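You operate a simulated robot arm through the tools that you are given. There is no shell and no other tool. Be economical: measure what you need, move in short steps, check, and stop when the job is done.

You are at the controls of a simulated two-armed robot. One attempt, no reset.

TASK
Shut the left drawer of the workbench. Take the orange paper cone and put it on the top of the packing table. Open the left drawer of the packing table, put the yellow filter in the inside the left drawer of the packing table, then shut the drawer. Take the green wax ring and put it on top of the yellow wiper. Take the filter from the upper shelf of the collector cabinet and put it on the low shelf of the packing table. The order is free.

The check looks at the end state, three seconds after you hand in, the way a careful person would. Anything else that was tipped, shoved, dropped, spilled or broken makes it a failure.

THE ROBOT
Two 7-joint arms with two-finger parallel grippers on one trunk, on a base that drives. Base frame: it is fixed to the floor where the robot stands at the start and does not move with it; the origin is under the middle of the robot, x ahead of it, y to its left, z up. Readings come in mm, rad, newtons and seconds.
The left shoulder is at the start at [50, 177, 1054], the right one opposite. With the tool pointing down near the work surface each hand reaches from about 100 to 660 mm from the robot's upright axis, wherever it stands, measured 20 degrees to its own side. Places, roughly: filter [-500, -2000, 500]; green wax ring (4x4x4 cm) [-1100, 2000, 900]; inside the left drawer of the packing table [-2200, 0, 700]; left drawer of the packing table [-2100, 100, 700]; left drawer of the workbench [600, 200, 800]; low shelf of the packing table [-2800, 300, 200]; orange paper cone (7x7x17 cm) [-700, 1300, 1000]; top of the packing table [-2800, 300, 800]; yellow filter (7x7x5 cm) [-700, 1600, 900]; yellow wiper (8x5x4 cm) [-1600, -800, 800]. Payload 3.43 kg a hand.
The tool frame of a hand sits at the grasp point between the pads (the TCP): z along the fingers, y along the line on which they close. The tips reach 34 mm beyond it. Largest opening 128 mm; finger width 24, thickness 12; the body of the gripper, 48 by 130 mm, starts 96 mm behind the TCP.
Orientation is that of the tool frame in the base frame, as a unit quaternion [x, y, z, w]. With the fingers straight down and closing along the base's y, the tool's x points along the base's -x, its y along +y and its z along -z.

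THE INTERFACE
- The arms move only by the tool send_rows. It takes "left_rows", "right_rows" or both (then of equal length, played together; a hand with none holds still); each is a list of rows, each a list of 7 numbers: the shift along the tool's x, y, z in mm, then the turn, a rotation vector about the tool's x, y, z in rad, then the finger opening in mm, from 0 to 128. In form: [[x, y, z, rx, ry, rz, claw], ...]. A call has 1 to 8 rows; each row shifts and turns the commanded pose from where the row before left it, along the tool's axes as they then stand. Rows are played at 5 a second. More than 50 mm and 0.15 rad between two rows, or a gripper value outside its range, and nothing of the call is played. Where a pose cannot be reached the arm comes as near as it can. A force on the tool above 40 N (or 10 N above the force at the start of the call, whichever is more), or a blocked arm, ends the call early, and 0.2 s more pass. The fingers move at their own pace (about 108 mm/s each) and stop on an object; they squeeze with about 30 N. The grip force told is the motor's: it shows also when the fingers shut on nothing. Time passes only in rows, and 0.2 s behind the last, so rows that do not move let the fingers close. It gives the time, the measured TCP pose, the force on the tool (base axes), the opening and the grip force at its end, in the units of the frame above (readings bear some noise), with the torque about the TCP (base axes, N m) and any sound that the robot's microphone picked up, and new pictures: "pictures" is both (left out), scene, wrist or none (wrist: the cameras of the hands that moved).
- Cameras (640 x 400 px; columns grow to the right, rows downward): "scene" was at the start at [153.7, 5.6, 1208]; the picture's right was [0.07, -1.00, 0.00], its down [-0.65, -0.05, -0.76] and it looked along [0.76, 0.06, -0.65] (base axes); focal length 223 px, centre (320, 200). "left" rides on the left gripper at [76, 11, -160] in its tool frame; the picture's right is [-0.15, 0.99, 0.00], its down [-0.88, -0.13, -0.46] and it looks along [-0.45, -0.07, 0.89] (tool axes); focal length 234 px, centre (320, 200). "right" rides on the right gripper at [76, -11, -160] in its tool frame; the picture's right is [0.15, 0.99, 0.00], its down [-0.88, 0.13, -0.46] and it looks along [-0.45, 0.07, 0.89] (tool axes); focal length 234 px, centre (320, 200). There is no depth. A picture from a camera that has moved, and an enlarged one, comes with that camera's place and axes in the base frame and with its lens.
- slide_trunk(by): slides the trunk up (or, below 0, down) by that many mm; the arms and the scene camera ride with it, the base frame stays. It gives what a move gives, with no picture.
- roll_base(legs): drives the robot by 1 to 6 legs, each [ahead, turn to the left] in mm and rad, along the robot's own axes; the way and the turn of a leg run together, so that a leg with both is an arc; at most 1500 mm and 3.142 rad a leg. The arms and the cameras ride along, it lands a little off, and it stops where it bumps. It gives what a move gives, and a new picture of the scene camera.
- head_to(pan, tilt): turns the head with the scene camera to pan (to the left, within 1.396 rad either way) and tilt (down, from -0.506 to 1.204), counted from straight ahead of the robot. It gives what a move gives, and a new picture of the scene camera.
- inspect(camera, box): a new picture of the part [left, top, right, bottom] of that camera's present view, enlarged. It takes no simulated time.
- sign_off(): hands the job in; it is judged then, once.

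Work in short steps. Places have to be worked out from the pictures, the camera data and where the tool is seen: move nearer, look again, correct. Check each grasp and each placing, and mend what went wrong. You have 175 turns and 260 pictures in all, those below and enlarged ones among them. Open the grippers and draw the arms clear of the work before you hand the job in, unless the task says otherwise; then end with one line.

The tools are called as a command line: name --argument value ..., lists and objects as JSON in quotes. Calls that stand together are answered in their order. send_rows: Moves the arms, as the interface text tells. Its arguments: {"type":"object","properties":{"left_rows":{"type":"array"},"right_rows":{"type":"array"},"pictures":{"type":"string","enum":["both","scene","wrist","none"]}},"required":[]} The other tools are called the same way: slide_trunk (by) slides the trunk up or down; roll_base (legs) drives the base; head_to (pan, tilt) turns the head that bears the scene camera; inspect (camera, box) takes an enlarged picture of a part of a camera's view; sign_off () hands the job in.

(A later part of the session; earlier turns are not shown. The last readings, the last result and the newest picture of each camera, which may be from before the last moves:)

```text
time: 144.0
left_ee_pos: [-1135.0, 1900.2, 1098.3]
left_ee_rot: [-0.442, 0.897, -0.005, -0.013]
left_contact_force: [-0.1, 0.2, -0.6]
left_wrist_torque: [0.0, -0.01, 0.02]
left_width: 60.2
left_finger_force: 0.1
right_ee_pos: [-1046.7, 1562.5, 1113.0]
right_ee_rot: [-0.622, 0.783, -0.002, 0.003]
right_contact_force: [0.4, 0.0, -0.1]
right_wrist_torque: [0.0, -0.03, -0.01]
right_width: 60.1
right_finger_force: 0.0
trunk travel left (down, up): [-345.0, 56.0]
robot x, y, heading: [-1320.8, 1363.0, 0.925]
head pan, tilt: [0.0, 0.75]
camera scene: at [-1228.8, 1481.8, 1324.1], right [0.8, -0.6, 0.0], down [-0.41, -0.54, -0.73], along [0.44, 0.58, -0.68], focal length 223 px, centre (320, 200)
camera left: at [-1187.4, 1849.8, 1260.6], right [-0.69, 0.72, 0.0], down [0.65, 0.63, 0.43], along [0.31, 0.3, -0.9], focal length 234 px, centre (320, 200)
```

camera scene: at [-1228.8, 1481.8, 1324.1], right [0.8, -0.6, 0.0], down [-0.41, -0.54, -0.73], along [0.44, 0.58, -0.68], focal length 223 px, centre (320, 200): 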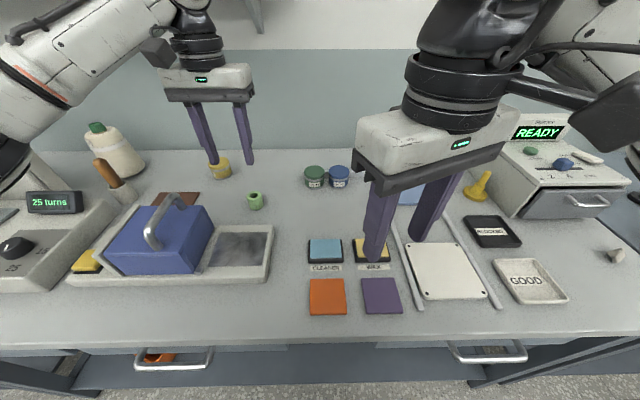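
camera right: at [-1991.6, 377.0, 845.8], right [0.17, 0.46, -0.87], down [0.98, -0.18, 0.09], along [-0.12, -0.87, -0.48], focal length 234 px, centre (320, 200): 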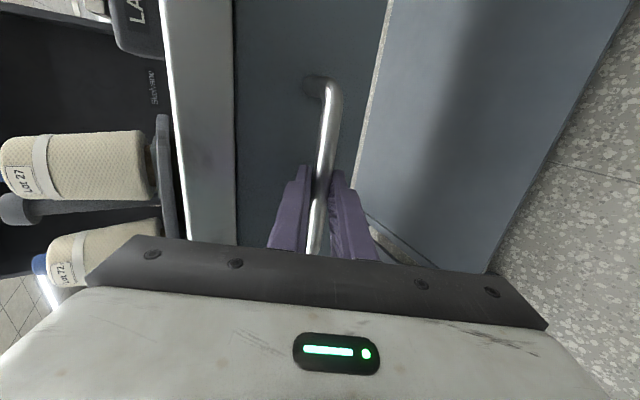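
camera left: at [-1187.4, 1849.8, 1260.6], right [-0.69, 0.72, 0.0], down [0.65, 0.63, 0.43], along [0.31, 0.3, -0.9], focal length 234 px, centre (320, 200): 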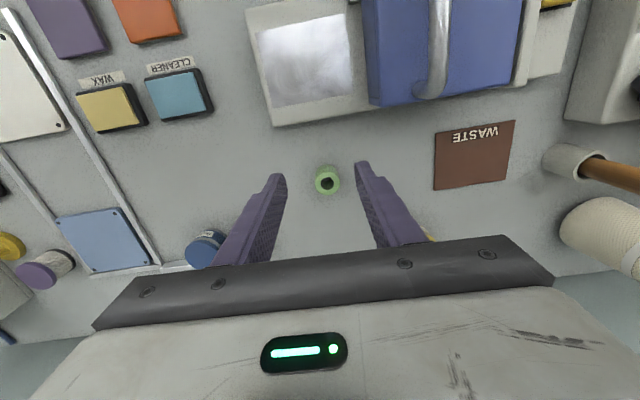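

The ring is at about [-1104, 1946], with its top near 925. I'll move over it, open to 70, and lower partway.

send_rows --left_rows '[[-30, 1.5, 0, 0, 0, 0, 74], [-30, 1.5, 0, 0, 0, 0, 74], [0, 0, 45, 0, 0, 0, 74], [0, 0, 45, 0, 0, 0, 74], [0, 0, 25, 0, 0, 0, 74]]' --pictures "both"

```text
time: 145.2
left_ee_pos: [-1104.6, 1945.9, 981.1]
left_ee_rot: [-0.441, 0.897, -0.003, -0.011]
left_contact_force: [-0.6, -0.2, 0.1]
left_wrist_torque: [-0.05, -0.01, -0.01]
left_width: 74.0
left_finger_force: 0.0
right_ee_pos: [-1047.8, 1561.9, 1113.2]
right_ee_rot: [-0.621, 0.784, -0.002, 0.002]
right_contact_force: [-0.4, -0.1, 0.1]
right_wrist_torque: [-0.01, 0.02, -0.01]
right_width: 59.9
right_finger_force: 0.2
trunk travel left (down, up): [-345.0, 56.0]
robot x, y, heading: [-1320.8, 1363.0, 0.922]
head pan, tilt: [0.0, 0.75]
camera scene: at [-1229.0, 1481.7, 1324.2], right [0.8, -0.6, 0.0], down [-0.41, -0.54, -0.73], along [0.44, 0.58, -0.68], focal length 223 px, centre (320, 200)
camera left: at [-1156.1, 1896.5, 1144.4], right [-0.69, 0.72, 0.0], down [0.65, 0.63, 0.43], along [0.31, 0.3, -0.9], focal length 234 px, centre (320, 200)
```

scene: 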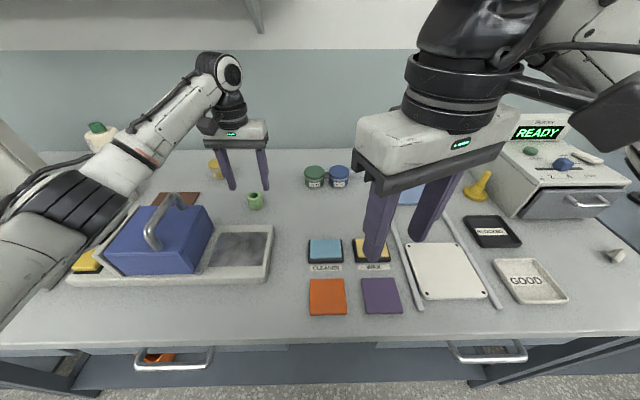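
left: 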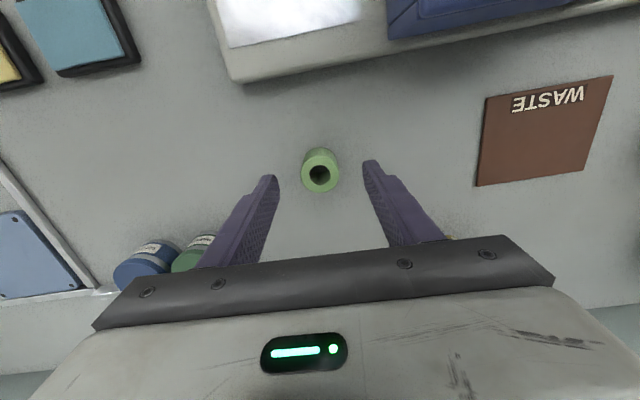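

Nearly centred, with about 4 mm to correct. I'll finish the descent and close.

send_rows --left_rows '[[-4.5, -1, 28, 0, 0, 0, 74], [0, 0, 27, 0, 0, 0, 74], [0, 0, 0, 0, 0, 0, 0], [0, 0, 0, 0, 0, 0, 0]]' --pictures "wrist"

```text
time: 146.2
left_ee_pos: [-1102.1, 1948.2, 927.1]
left_ee_rot: [-0.442, 0.897, -0.004, -0.012]
left_contact_force: [-0.1, 0.1, 0.6]
left_wrist_torque: [0.01, 0.0, 0.0]
left_width: 38.5
left_finger_force: 29.7
right_ee_pos: [-1047.7, 1560.9, 1112.2]
right_ee_rot: [-0.621, 0.784, -0.002, 0.002]
right_contact_force: [-0.6, 0.2, -0.2]
right_wrist_torque: [0.01, 0.01, -0.01]
right_width: 60.3
right_finger_force: 0.1
trunk travel left (down, up): [-345.0, 56.0]
robot x, y, heading: [-1314.4, 1361.5, 0.922]
head pan, tilt: [0.0, 0.75]
camera left: at [-1153.2, 1898.5, 1089.7], right [-0.69, 0.72, 0.0], down [0.65, 0.63, 0.43], along [0.31, 0.3, -0.9], focal length 234 px, centre (320, 200)
```

left: 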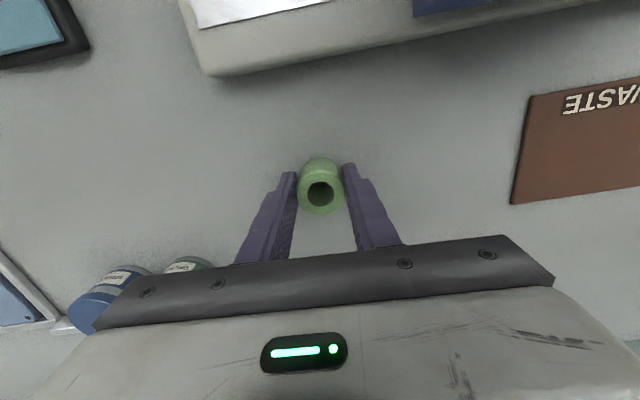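

Ring gripped at 38.5 mm. I'll lift, retract, and drive around toward the left side of the small table where the yellow wiper lies, about [-1566, -809, 770].

send_rows --left_rows '[[0, 0, -45, 0, 0, 0, 0], [0, 0, -45, 0, 0, 0, 0], [0, 0, -45, 0, 0, 0, 0], [0, 0, -45, 0, 0, 0, 0], [45, -5, 0, 0, 0, 0, 0], [45, -5, 0, 0, 0, 0, 0], [45, -5, 0, 0, 0, 0, 0], [45, -5, 0, 0, 0, 0, 0]]' --pictures "wrist"

roll_base --legs '[[-420, 0], [0, -1.956], [830, 0], [829, 0]]'

head_to --pan -0.7 --tilt 0.5

```text
time: 148.0
left_ee_pos: [-1193.7, 1796.9, 1113.3]
left_ee_rot: [-0.441, 0.897, -0.004, -0.013]
left_contact_force: [-0.3, 0.0, -0.6]
left_wrist_torque: [0.03, 0.0, -0.02]
left_width: 38.6
left_finger_force: 29.3
right_ee_pos: [-1047.3, 1561.5, 1112.5]
right_ee_rot: [-0.621, 0.784, -0.003, 0.003]
right_contact_force: [1.2, -0.3, 0.9]
right_wrist_torque: [-0.01, -0.02, 0.01]
right_width: 59.9
right_finger_force: 0.0
trunk travel left (down, up): [-345.0, 56.0]
robot x, y, heading: [-1321.4, 1362.8, 0.924]
head pan, tilt: [0.0, 0.75]
camera left: at [-1244.7, 1746.8, 1275.1], right [-0.69, 0.72, 0.0], down [0.65, 0.63, 0.43], along [0.31, 0.3, -0.9], focal length 234 px, centre (320, 200)
```

left: 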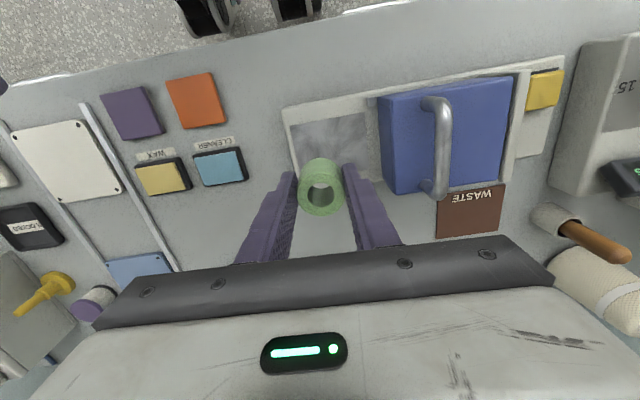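

```text
time: 163.4
left_ee_pos: [-415.2, -719.9, 1112.4]
left_ee_rot: [0.511, 0.859, 0.008, -0.011]
left_contact_force: [0.0, 1.1, -0.4]
left_wrist_torque: [-0.01, 0.01, 0.02]
left_width: 39.0
left_finger_force: 29.9
right_ee_pos: [-691.5, -758.1, 1111.2]
right_ee_rot: [0.318, 0.948, -0.003, -0.001]
right_contact_force: [-0.2, 0.3, 0.5]
right_wrist_torque: [0.02, 0.02, 0.0]
right_width: 60.2
right_finger_force: 0.1
trunk travel left (down, up): [-345.0, 56.0]
robot x, y, heading: [-763.5, -425.8, -1.063]
head pan, tilt: [0.0, 0.75]
camera scene: at [-690.9, -560.3, 1324.1], right [-0.87, -0.48, 0.0], down [-0.33, 0.6, -0.73], along [0.35, -0.64, -0.68], focal length 223 px, centre (320, 200)
```

scene: 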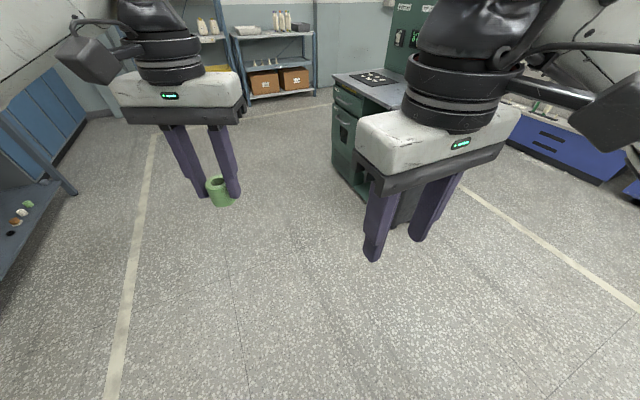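

```text
time: 164.4
left_ee_pos: [-415.4, -719.5, 1112.2]
left_ee_rot: [0.511, 0.859, 0.008, -0.011]
left_contact_force: [0.1, 0.8, -0.2]
left_wrist_torque: [0.02, 0.03, 0.03]
left_width: 38.8
left_finger_force: 30.2
right_ee_pos: [-690.7, -757.6, 1112.5]
right_ee_rot: [0.318, 0.948, -0.004, -0.001]
right_contact_force: [0.8, 0.0, 0.6]
right_wrist_torque: [0.03, 0.02, -0.03]
right_width: 60.0
right_finger_force: 0.2
trunk travel left (down, up): [-345.0, 56.0]
robot x, y, heading: [-767.5, -425.0, -1.062]
head pan, tilt: [-0.7, 0.499]
camera scene: at [-748.7, -576.8, 1346.1], right [-0.98, 0.19, 0.0], down [0.09, 0.47, -0.88], along [-0.17, -0.86, -0.48], focal length 223 px, centre (320, 200)
```

scene: 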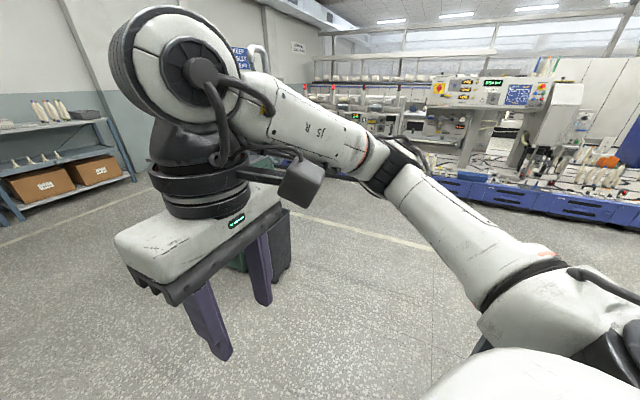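

I'll pan fully right to see the small table.

head_to --pan -1.39 --tilt 0.55

```text
time: 165.5
left_ee_pos: [-416.4, -719.7, 1112.2]
left_ee_rot: [0.512, 0.859, 0.009, -0.01]
left_contact_force: [-0.1, -0.5, -0.7]
left_wrist_torque: [0.04, -0.03, -0.02]
left_width: 38.7
left_finger_force: 29.9
right_ee_pos: [-690.2, -757.2, 1112.4]
right_ee_rot: [0.317, 0.948, -0.003, -0.001]
right_contact_force: [-0.6, 0.1, -0.4]
right_wrist_torque: [-0.01, -0.01, 0.03]
right_width: 60.2
right_finger_force: 0.1
trunk travel left (down, up): [-345.0, 56.0]
robot x, y, heading: [-763.5, -426.0, -1.07]
head pan, tilt: [-1.389, 0.55]
camera scene: at [-800.6, -544.5, 1341.5], right [-0.64, 0.77, 0.0], down [0.4, 0.33, -0.85], along [-0.66, -0.54, -0.52], focal length 223 px, centre (320, 200)
```

scene: 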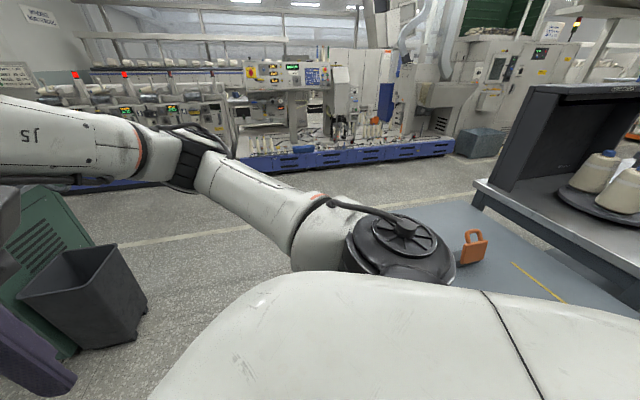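

The way along the table's left side is clear, with the bin well away. I'll drive there and face the table from its left end.

roll_base --legs '[[0, -1.03], [666, 0], [0, -1.676]]'

head_to --pan 0.0 --tilt 0.7

```text
time: 175.8
left_ee_pos: [-1530.8, -888.8, 1111.7]
left_ee_rot: [0.951, -0.309, 0.011, 0.005]
left_contact_force: [0.1, 0.3, -0.8]
left_wrist_torque: [0.02, -0.01, 0.01]
left_width: 39.0
left_finger_force: 30.6
right_ee_pos: [-1298.6, -736.6, 1112.4]
right_ee_rot: [0.995, -0.101, -0.001, -0.004]
right_contact_force: [0.4, -0.5, 0.0]
right_wrist_torque: [0.02, 0.02, -0.03]
right_width: 60.0
right_finger_force: 0.1
trunk travel left (down, up): [-345.0, 56.0]
robot x, y, heading: [-1090.5, -1003.0, 2.515]
head pan, tilt: [-1.389, 0.55]
camera scene: at [-1110.0, -882.9, 1341.5], right [0.91, -0.43, 0.0], down [-0.22, -0.47, -0.85], along [0.36, 0.77, -0.52], focal length 223 px, centre (320, 200)
```

scene: 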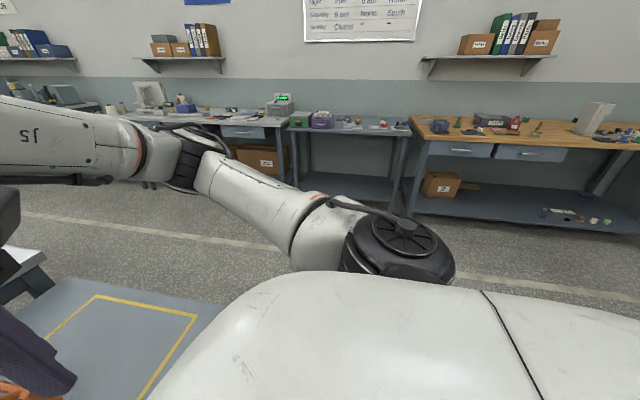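

```text
time: 177.4
left_ee_pos: [-1532.1, -888.7, 1112.0]
left_ee_rot: [0.951, -0.309, 0.011, 0.005]
left_contact_force: [0.2, -0.2, -0.5]
left_wrist_torque: [0.02, -0.02, -0.01]
left_width: 38.8
left_finger_force: 29.8
right_ee_pos: [-1299.1, -736.3, 1112.3]
right_ee_rot: [0.995, -0.101, 0.0, -0.004]
right_contact_force: [-1.5, -1.0, -0.2]
right_wrist_torque: [0.03, 0.01, 0.02]
right_width: 59.9
right_finger_force: 0.0
trunk travel left (down, up): [-345.0, 56.0]
robot x, y, heading: [-1090.8, -1003.4, 2.523]
head pan, tilt: [0.0, 0.7]
camera scene: at [-1217.3, -914.8, 1328.4], right [0.58, 0.81, 0.0], down [0.52, -0.38, -0.76], along [-0.62, 0.45, -0.64], focal length 223 px, centre (320, 200)
```

scene: 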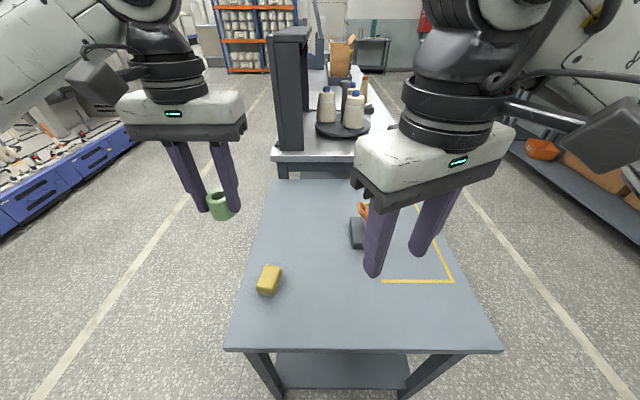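

The yellow wiper is ahead at about [-1556, -836]. I'll take a look from the left wrist and zoom the scene.

inspect --camera "left" --box '[0, 0, 640, 400]'

inspect --camera "scene" --box '[205, 230, 333, 310]'

```text
1.00 times, centred on (320, 200) of left
camera zoom: at [-1479.0, -939.1, 1275.0], right [-0.7, -0.71, 0.0], down [-0.64, 0.63, 0.43], along [-0.31, 0.3, -0.9], focal length 234 px, centre (320, 200)
```

zoom: 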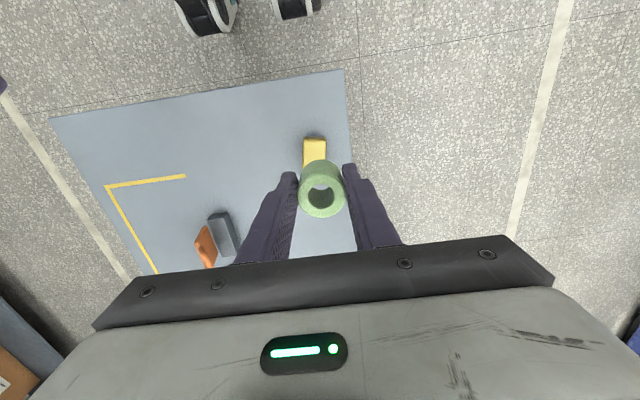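

```text
5.00 times, centred on (269, 270) of scene
camera zoom: at [-1217.3, -914.8, 1328.4], right [0.58, 0.81, 0.0], down [0.52, -0.38, -0.76], along [-0.62, 0.45, -0.64], focal length 1113 px, centre (575, -150)
```

zoom: 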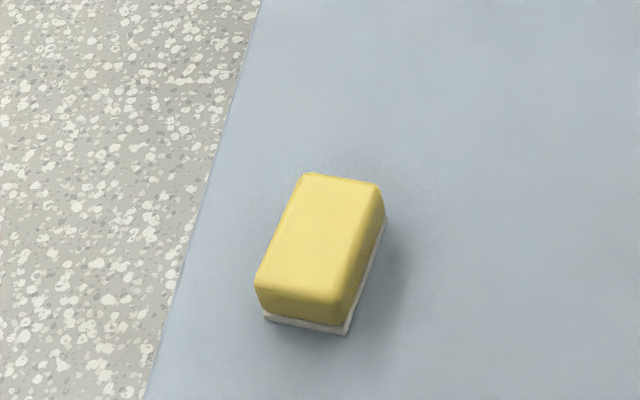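

The wiper's top is at about z=790, a clean block. I'll move over it, level the tilt, and come down to about 930 for a closer look.

send_rows --left_rows '[[-26, -14, 0, 0, -0.024, 0, 0], [-25, -14, 0, 0, 0, 0, 0], [0, 0, 45, 0, 0, 0, 0], [0, 0, 45, 0, 0, 0, 0], [0, 0, 45, 0, 0, 0, 0], [0, 0, 45, 0, 0, 0, 0]]' --pictures "both"

inspect --camera "scene" --box '[205, 200, 365, 300]'

```text
time: 178.8
left_ee_pos: [-1556.9, -835.0, 930.7]
left_ee_rot: [0.951, -0.309, 0.0, 0.001]
left_contact_force: [-0.5, -0.1, -0.9]
left_wrist_torque: [-0.02, -0.04, -0.01]
left_width: 38.7
left_finger_force: 29.6
right_ee_pos: [-1299.3, -736.8, 1111.9]
right_ee_rot: [0.995, -0.101, 0.001, -0.004]
right_contact_force: [0.0, 0.0, 0.1]
right_wrist_torque: [0.0, -0.01, 0.03]
right_width: 60.0
right_finger_force: 0.0
trunk travel left (down, up): [-345.0, 56.0]
robot x, y, heading: [-1091.3, -1006.5, 2.52]
head pan, tilt: [0.0, 0.7]
camera scene: at [-1217.6, -914.8, 1328.4], right [0.58, 0.81, 0.0], down [0.52, -0.37, -0.76], along [-0.62, 0.44, -0.64], focal length 223 px, centre (320, 200)
camera left: at [-1501.1, -889.0, 1091.3], right [-0.7, -0.71, 0.0], down [-0.63, 0.62, 0.46], along [-0.33, 0.32, -0.89], focal length 234 px, centre (320, 200)
```

scene: 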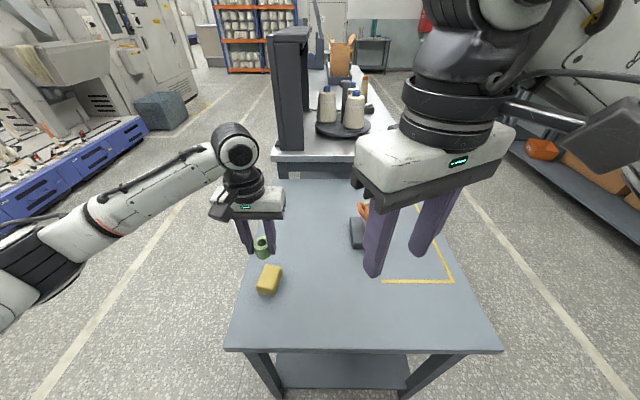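
left: 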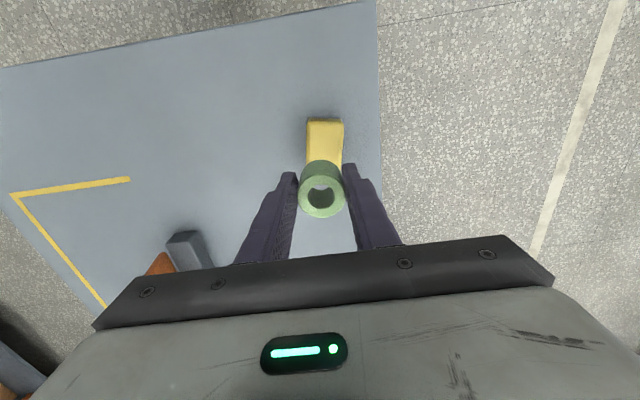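

```text
4.00 times, centred on (285, 250) of scene
camera zoom: at [-1217.6, -914.8, 1328.4], right [0.58, 0.81, 0.0], down [0.52, -0.37, -0.76], along [-0.62, 0.44, -0.64], focal length 891 px, centre (460, 0)
```

zoom: 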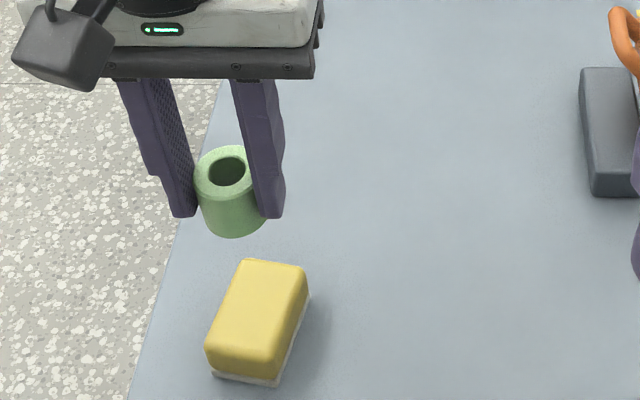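

Triangulated, the wiper's top centre is at [-1561, -837, 790]. I'll shift 4 mm and lower the ring close to it.

send_rows --left_rows '[[-2, 4, 0, 0, 0, 0, 0], [0, 0, 40, 0, 0, 0, 0], [0, 0, 40, 0, 0, 0, 0]]' --pictures "both"

inspect --camera "scene" --box '[205, 220, 333, 300]'

```text
time: 179.6
left_ee_pos: [-1560.2, -837.7, 851.6]
left_ee_rot: [0.951, -0.309, 0.0, 0.001]
left_contact_force: [0.4, -0.3, -0.5]
left_wrist_torque: [0.02, 0.0, 0.03]
left_width: 38.6
left_finger_force: 29.6
right_ee_pos: [-1299.6, -736.5, 1112.5]
right_ee_rot: [0.995, -0.1, 0.0, -0.003]
right_contact_force: [0.3, -0.4, 0.4]
right_wrist_torque: [0.01, -0.01, -0.01]
right_width: 59.9
right_finger_force: 0.1
trunk travel left (down, up): [-345.0, 56.0]
robot x, y, heading: [-1091.0, -1005.4, 2.517]
head pan, tilt: [0.0, 0.7]
camera scene: at [-1217.5, -914.8, 1328.4], right [0.58, 0.81, 0.0], down [0.52, -0.37, -0.76], along [-0.62, 0.45, -0.64], focal length 223 px, centre (320, 200)
camera left: at [-1504.8, -891.5, 1011.8], right [-0.7, -0.71, 0.0], down [-0.63, 0.62, 0.45], along [-0.33, 0.32, -0.89], focal length 234 px, centre (320, 200)
```

scene: 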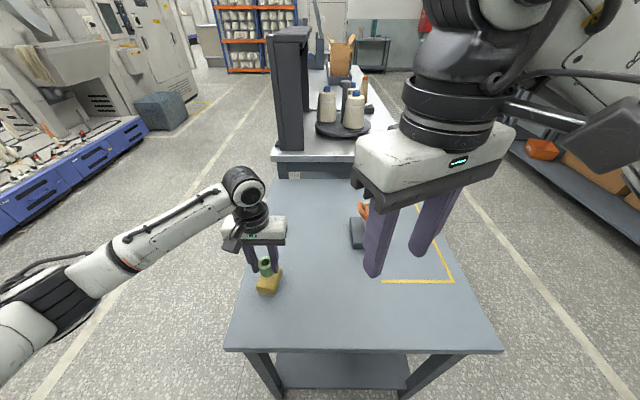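
left: 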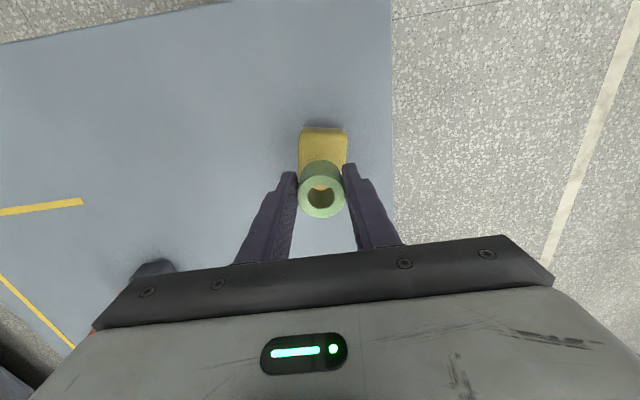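

```text
5.00 times, centred on (269, 260) of scene
camera zoom: at [-1217.5, -914.8, 1328.4], right [0.58, 0.81, 0.0], down [0.52, -0.37, -0.76], along [-0.62, 0.45, -0.64], focal length 1113 px, centre (575, -100)
```

zoom: 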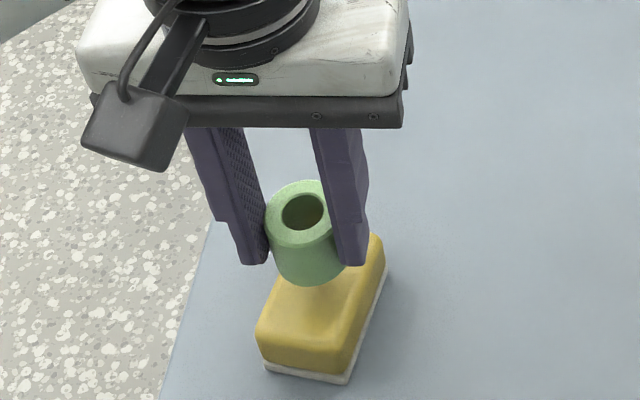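

Well centred. I'll lower gently to contact.

send_rows --left_rows '[[0, 0, 8, 0, 0, 0, 0], [0, 0, 6, 0, 0, 0, 0], [0, 0, 4, 0, 0, 0, 0], [0, 0, 4, 0, 0, 0, 0]]' --pictures "none"

inspect --camera "scene" --box '[205, 220, 333, 300]'

```text
time: 180.6
left_ee_pos: [-1560.6, -839.5, 829.5]
left_ee_rot: [0.95, -0.311, 0.001, 0.002]
left_contact_force: [-0.7, -1.0, -0.4]
left_wrist_torque: [0.01, 0.0, -0.01]
left_width: 38.5
left_finger_force: 29.8
right_ee_pos: [-1298.4, -737.1, 1111.7]
right_ee_rot: [0.995, -0.101, 0.0, -0.004]
right_contact_force: [0.1, -0.3, 0.0]
right_wrist_torque: [-0.01, -0.03, 0.0]
right_width: 59.8
right_finger_force: 0.2
trunk travel left (down, up): [-345.0, 56.0]
robot x, y, heading: [-1091.8, -1005.3, 2.521]
head pan, tilt: [0.0, 0.7]
```

```text
5.00 times, centred on (269, 260) of scene
camera zoom: at [-1217.3, -914.8, 1328.4], right [0.58, 0.81, 0.0], down [0.52, -0.37, -0.76], along [-0.62, 0.45, -0.64], focal length 1113 px, centre (575, -100)
```

zoom: 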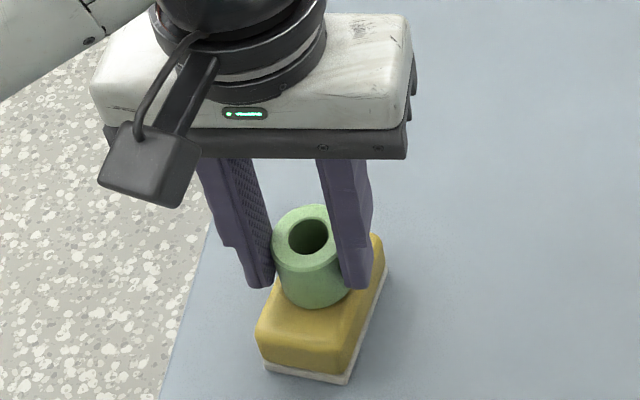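

No contact yet. I'll continue in 3 mm steps.

send_rows --left_rows '[[0, 0, 3, 0, 0, 0, 0], [0, 0, 3, 0, 0, 0, 0], [0, 0, 3, 0, 0, 0, 0], [0, 0, 3, 0, 0, 0, 0]]' --pictures "none"

inspect --camera "scene" --box '[205, 220, 333, 300]'

```text
time: 181.6
left_ee_pos: [-1562.1, -838.7, 820.8]
left_ee_rot: [0.951, -0.309, -0.004, 0.001]
left_contact_force: [-4.1, -0.5, 27.2]
left_wrist_torque: [0.1, 0.3, 0.01]
left_width: 38.6
left_finger_force: 30.1
right_ee_pos: [-1298.1, -737.7, 1113.3]
right_ee_rot: [0.995, -0.101, -0.002, -0.003]
right_contact_force: [0.2, 0.3, 0.6]
right_wrist_torque: [0.01, -0.01, -0.01]
right_width: 60.0
right_finger_force: 0.0
trunk travel left (down, up): [-345.0, 56.0]
robot x, y, heading: [-1092.4, -1003.7, 2.518]
head pan, tilt: [0.0, 0.7]
```

```text
5.00 times, centred on (269, 260) of scene
camera zoom: at [-1215.6, -915.6, 1328.9], right [0.58, 0.81, 0.0], down [0.52, -0.37, -0.77], along [-0.62, 0.45, -0.64], focal length 1113 px, centre (575, -100)
```

zoom: 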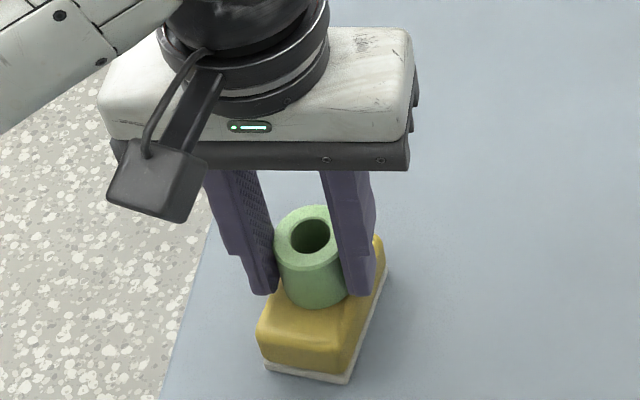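

The ring is seated (27 N). I'll relieve the pressure, open, and rise.

send_rows --left_rows '[[0, 0, -3, 0, 0, 0, 0], [0, 0, 0, 0, 0, 0, 50], [0, 0, 0, 0, 0, 0, 80], [0, 0, -20, 0, 0, 0, 80], [0, 0, -45, 0, 0, 0, 80], [0, 0, -45, 0, 0, 0, 80], [0, 0, -45, 0, 0, 0, 80], [0, 0, -45, 0, 0, 0, 80]]' --pictures "both"

inspect --camera "scene" --box '[205, 220, 333, 300]'

```text
time: 183.4
left_ee_pos: [-1560.9, -839.3, 1019.7]
left_ee_rot: [0.951, -0.31, -0.001, 0.004]
left_contact_force: [-0.3, -0.5, 0.5]
left_wrist_torque: [-0.03, 0.01, 0.0]
left_width: 80.3
left_finger_force: 0.1
right_ee_pos: [-1299.0, -736.7, 1112.0]
right_ee_rot: [0.995, -0.101, -0.001, -0.003]
right_contact_force: [0.8, 0.5, -0.3]
right_wrist_torque: [-0.01, -0.02, 0.03]
right_width: 60.0
right_finger_force: 0.1
trunk travel left (down, up): [-345.0, 56.0]
robot x, y, heading: [-1089.9, -1005.1, 2.519]
head pan, tilt: [0.0, 0.7]
camera scene: at [-1216.9, -914.9, 1328.4], right [0.58, 0.81, 0.0], down [0.52, -0.37, -0.77], along [-0.62, 0.45, -0.64], focal length 223 px, centre (320, 200)
camera left: at [-1505.1, -892.0, 1180.8], right [-0.7, -0.71, 0.0], down [-0.63, 0.63, 0.45], along [-0.33, 0.32, -0.89], focal length 234 px, centre (320, 200)
```

scene: 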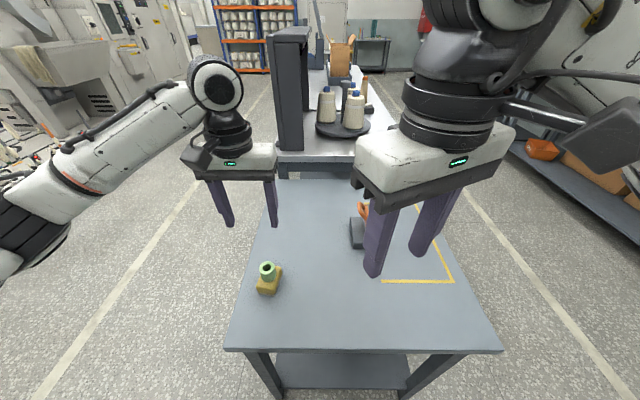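
left: 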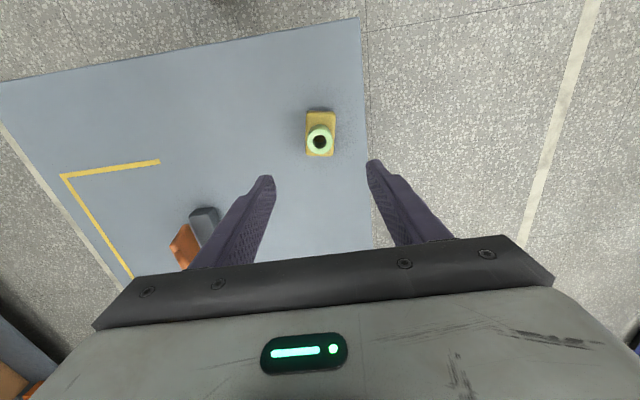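

```text
5.00 times, centred on (269, 260) of scene
camera zoom: at [-1216.9, -914.9, 1328.4], right [0.58, 0.81, 0.0], down [0.52, -0.37, -0.77], along [-0.62, 0.45, -0.64], focal length 1113 px, centre (575, -100)
```

zoom: 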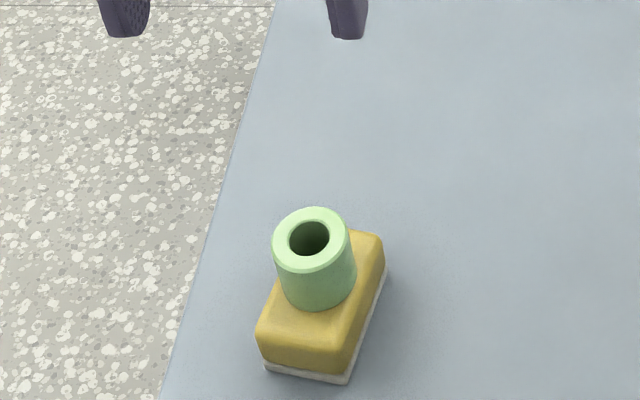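

The ring sits on the wiper. I'll retract a little and turn around to look at the collector cabinet.

send_rows --left_rows '[[45, 0, -10, 0, 0, 0, 80], [45, 0, -10, 0, 0, 0, 80], [45, 0, -10, 0, 0, 0, 80]]' --pictures "none"

roll_base --legs '[[0, 3.12]]'

head_to --pan 0.0 --tilt 0.45

```text
time: 184.2
left_ee_pos: [-1450.9, -919.6, 1050.3]
left_ee_rot: [0.951, -0.309, 0.0, 0.002]
left_contact_force: [0.5, 0.0, 0.8]
left_wrist_torque: [0.04, 0.03, 0.0]
left_width: 80.1
left_finger_force: 0.1
right_ee_pos: [-1298.5, -735.7, 1112.3]
right_ee_rot: [0.995, -0.101, -0.001, -0.004]
right_contact_force: [-0.8, -0.1, -0.8]
right_wrist_torque: [-0.03, 0.05, 0.01]
right_width: 59.9
right_finger_force: 0.1
trunk travel left (down, up): [-345.0, 56.0]
robot x, y, heading: [-1089.9, -1003.4, 2.518]
head pan, tilt: [0.0, 0.7]
```

```text
time: 191.8
left_ee_pos: [-732.4, -1103.6, 1049.8]
left_ee_rot: [0.326, 0.945, 0.001, 0.0]
left_contact_force: [-0.6, -0.6, -0.6]
left_wrist_torque: [-0.01, 0.01, 0.0]
left_width: 80.1
left_finger_force: 0.2
right_ee_pos: [-891.1, -1277.4, 1112.7]
right_ee_rot: [0.118, 0.993, -0.003, 0.0]
right_contact_force: [-0.5, 0.0, -0.5]
right_wrist_torque: [-0.02, -0.01, 0.02]
right_width: 60.1
right_finger_force: 0.0
trunk travel left (down, up): [-345.0, 56.0]
robot x, y, heading: [-1091.1, -1001.8, -0.657]
head pan, tilt: [0.0, 0.7]
camera scene: at [-968.5, -1099.4, 1328.4], right [-0.61, -0.79, 0.0], down [-0.51, 0.39, -0.76], along [0.61, -0.47, -0.64], focal length 223 px, centre (320, 200)
```

scene: 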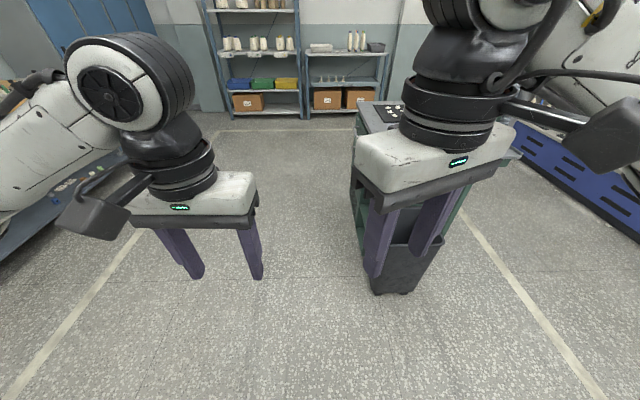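

```text
time: 192.6
left_ee_pos: [-733.0, -1104.1, 1050.5]
left_ee_rot: [0.326, 0.945, 0.002, 0.0]
left_contact_force: [0.1, -0.5, 0.8]
left_wrist_torque: [0.0, -0.01, 0.01]
left_width: 80.1
left_finger_force: 0.1
right_ee_pos: [-891.3, -1280.1, 1112.0]
right_ee_rot: [0.118, 0.993, -0.004, -0.001]
right_contact_force: [0.3, 1.2, -0.8]
right_wrist_torque: [-0.03, 0.01, -0.01]
right_width: 60.1
right_finger_force: 0.1
trunk travel left (down, up): [-345.0, 56.0]
robot x, y, heading: [-1091.3, -1007.5, -0.656]
head pan, tilt: [0.0, 0.45]
camera scene: at [-963.0, -1103.7, 1350.5], right [-0.61, -0.79, 0.0], down [-0.35, 0.27, -0.9], along [0.71, -0.55, -0.44], focal length 223 px, centre (320, 200)
```

scene: 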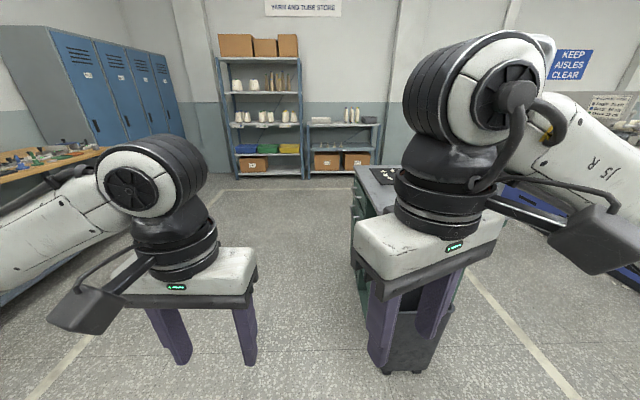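

The cabinet is hidden behind my right hand, so I'll raise my view by panning right.

head_to --pan -0.75 --tilt 0.5

inspect --camera "right" --box '[0, 0, 640, 400]'

```text
time: 193.7
left_ee_pos: [-731.6, -1103.5, 1051.1]
left_ee_rot: [0.327, 0.945, 0.002, 0.0]
left_contact_force: [-0.3, 0.0, 0.7]
left_wrist_torque: [0.02, 0.0, -0.02]
left_width: 79.8
left_finger_force: 0.0
right_ee_pos: [-891.0, -1279.2, 1113.0]
right_ee_rot: [0.119, 0.993, -0.003, -0.001]
right_contact_force: [0.0, -0.8, 0.5]
right_wrist_torque: [0.0, -0.01, -0.04]
right_width: 60.0
right_finger_force: 0.0
trunk travel left (down, up): [-345.0, 56.0]
robot x, y, heading: [-1087.8, -1005.1, -0.655]
head pan, tilt: [-0.75, 0.499]
camera scene: at [-1020.9, -1137.4, 1346.1], right [-0.99, -0.16, 0.0], down [-0.08, 0.47, -0.88], along [0.14, -0.87, -0.48], focal length 223 px, centre (320, 200)
```

scene: 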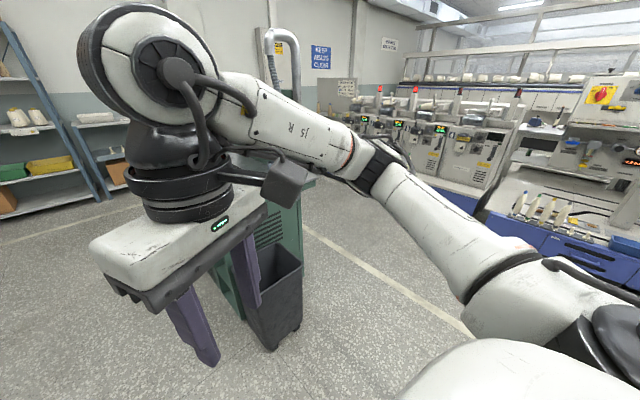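

```text
1.00 times, centred on (320, 200) of right
camera zoom: at [-966.8, -1271.4, 1272.3], right [0.09, 1.0, -0.01], down [0.89, -0.08, 0.46], along [0.45, -0.05, -0.89], focal length 234 px, centre (320, 200)
```

zoom: 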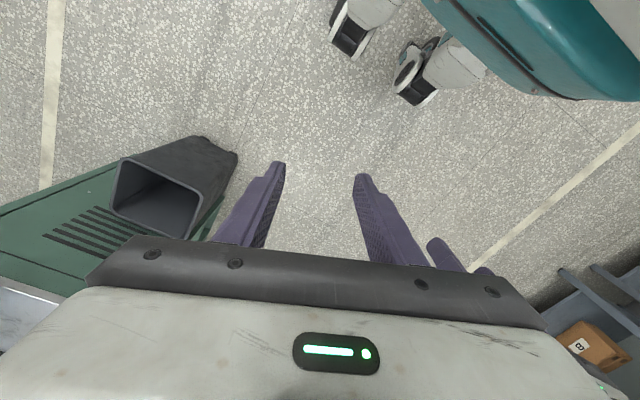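

The bin stands by the cabinet's +u face. I'll drive to face that side squarely from about 800 mm away and look straight at it.

roll_base --legs '[[0, -1.343], [450, 0], [0, 1.365]]'

head_to --pan 0.0 --tilt 0.6

```text
time: 203.1
left_ee_pos: [-920.9, -1504.1, 1050.9]
left_ee_rot: [0.317, 0.949, 0.002, 0.0]
left_contact_force: [0.4, -0.5, -0.6]
left_wrist_torque: [-0.01, -0.02, 0.0]
left_width: 80.0
left_finger_force: 0.0
right_ee_pos: [-1074.1, -1683.0, 1111.9]
right_ee_rot: [0.108, 0.994, -0.004, -0.001]
right_contact_force: [0.2, 0.7, -0.1]
right_wrist_torque: [-0.03, -0.03, -0.01]
right_width: 60.0
right_finger_force: 0.0
trunk travel left (down, up): [-345.0, 56.0]
robot x, y, heading: [-1282.1, -1415.7, -0.633]
head pan, tilt: [-0.75, 0.499]
camera scene: at [-1208.2, -1543.9, 1346.1], right [-0.98, -0.18, 0.0], down [-0.09, 0.47, -0.88], along [0.16, -0.86, -0.48], focal length 223 px, centre (320, 200)
```

scene: 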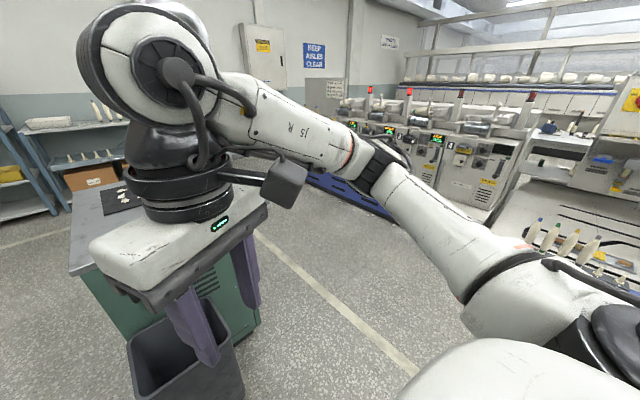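

```text
time: 204.2
left_ee_pos: [-921.7, -1503.6, 1051.1]
left_ee_rot: [0.317, 0.948, 0.002, -0.001]
left_contact_force: [0.3, 0.5, 0.1]
left_wrist_torque: [-0.04, 0.02, 0.02]
left_width: 79.8
left_finger_force: 0.0
right_ee_pos: [-1075.9, -1683.7, 1111.9]
right_ee_rot: [0.108, 0.994, -0.003, 0.0]
right_contact_force: [-0.3, -0.5, 0.0]
right_wrist_torque: [-0.03, -0.03, -0.01]
right_width: 60.0
right_finger_force: 0.1
trunk travel left (down, up): [-345.0, 56.0]
robot x, y, heading: [-1279.7, -1411.9, -0.634]
head pan, tilt: [0.0, 0.6]
camera scene: at [-1153.9, -1507.1, 1337.0], right [-0.59, -0.8, 0.0], down [-0.45, 0.34, -0.83], along [0.66, -0.49, -0.56], focal length 223 px, centre (320, 200)
```

scene: 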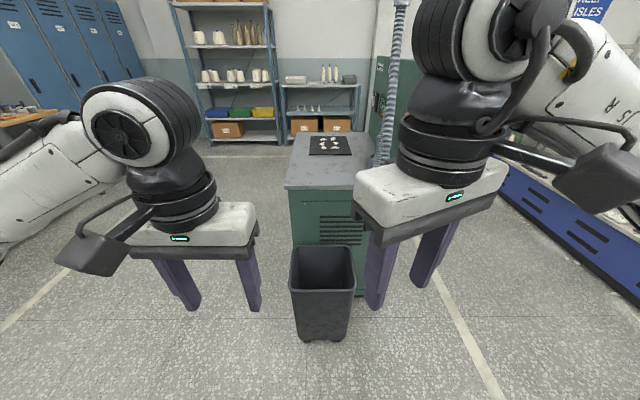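

That side is solid, so the open shelves must be on the +n face, at n≈-1775 and u≈-680 to -900. I'll drive around to face that side.

roll_base --legs '[[0, 0.697], [1170, 0], [0, -2.26]]'

head_to --pan 0.0 --tilt 0.75

```text
time: 217.3
left_ee_pos: [-219.5, -1702.6, 1050.4]
left_ee_rot: [0.894, 0.448, 0.002, 0.001]
left_contact_force: [-0.2, -0.3, -0.3]
left_wrist_torque: [-0.01, -0.01, -0.01]
left_width: 80.2
left_finger_force: 0.0
right_ee_pos: [-399.7, -1549.1, 1112.6]
right_ee_rot: [0.778, 0.628, -0.002, -0.002]
right_contact_force: [-0.6, -0.5, -1.2]
right_wrist_torque: [0.0, 0.0, 0.02]
right_width: 60.1
right_finger_force: 0.1
trunk travel left (down, up): [-345.0, 56.0]
robot x, y, heading: [-129.7, -1342.7, -2.206]
head pan, tilt: [0.0, 0.6]
camera scene: at [-223.5, -1471.4, 1337.0], right [-0.81, 0.59, 0.0], down [0.33, 0.46, -0.83], along [-0.49, -0.67, -0.56], focal length 223 px, centre (320, 200)
```

scene: 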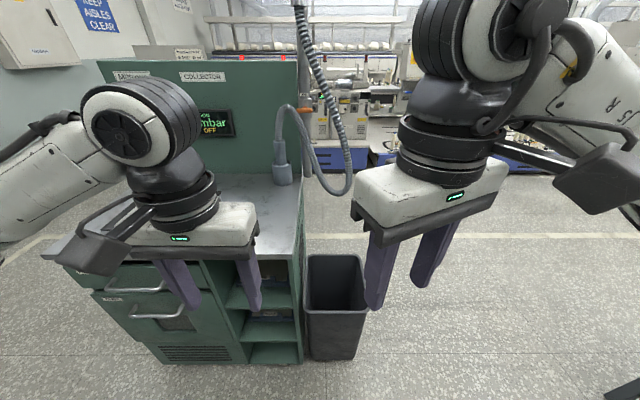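

```text
time: 218.0
left_ee_pos: [-220.6, -1702.5, 1050.1]
left_ee_rot: [0.894, 0.448, 0.002, 0.001]
left_contact_force: [0.9, -0.1, 0.2]
left_wrist_torque: [-0.04, -0.02, 0.02]
left_width: 80.0
left_finger_force: 0.0
right_ee_pos: [-398.0, -1548.9, 1112.4]
right_ee_rot: [0.778, 0.628, -0.002, -0.002]
right_contact_force: [-0.7, 0.9, -0.1]
right_wrist_torque: [-0.01, -0.03, -0.01]
right_width: 60.0
right_finger_force: 0.1
trunk travel left (down, up): [-345.0, 56.0]
robot x, y, heading: [-129.4, -1345.7, -2.203]
head pan, tilt: [0.0, 0.75]
camera scene: at [-220.2, -1467.0, 1324.2], right [-0.81, 0.59, 0.0], down [0.4, 0.55, -0.73], along [-0.43, -0.59, -0.68], focal length 223 px, centre (320, 200)
```

scene: 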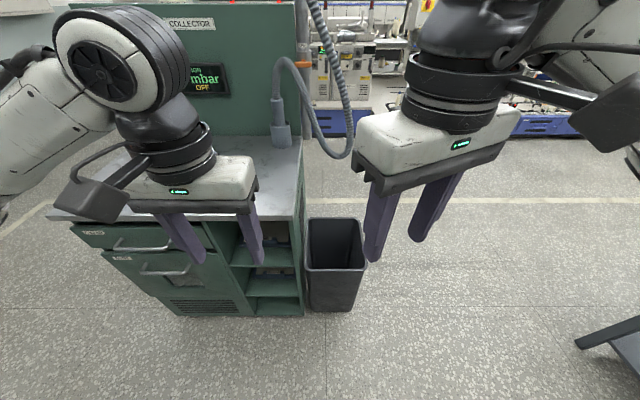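

The shelves are in view at the cabinet's right part. I'll zoom in.

inspect --camera "scene" --box '[190, 200, 350, 320]'

inspect --camera "left" --box '[0, 0, 640, 400]'

```text
3.33 times, centred on (270, 260) of scene
camera zoom: at [-220.2, -1467.0, 1324.2], right [-0.81, 0.59, 0.0], down [0.4, 0.55, -0.73], along [-0.43, -0.59, -0.68], focal length 742 px, centre (487, 0)
```

zoom: 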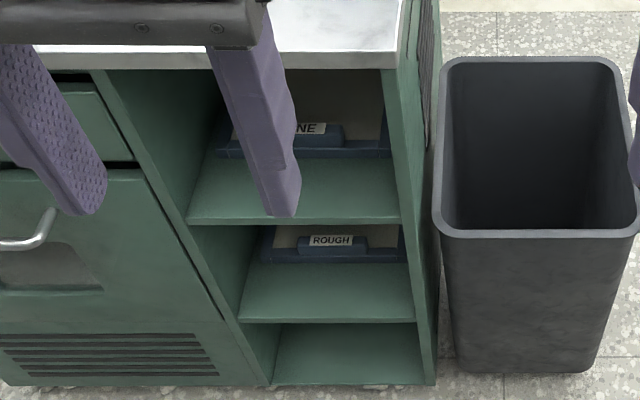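

```text
1.00 times, centred on (320, 200) of left
camera zoom: at [-165.1, -1648.7, 1211.1], right [0.71, -0.71, 0.0], down [-0.63, -0.63, 0.45], along [-0.32, -0.32, -0.89], focal length 234 px, centre (320, 200)
```

zoom: 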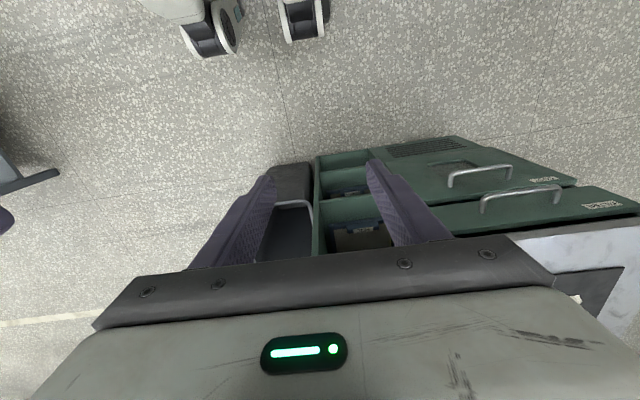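

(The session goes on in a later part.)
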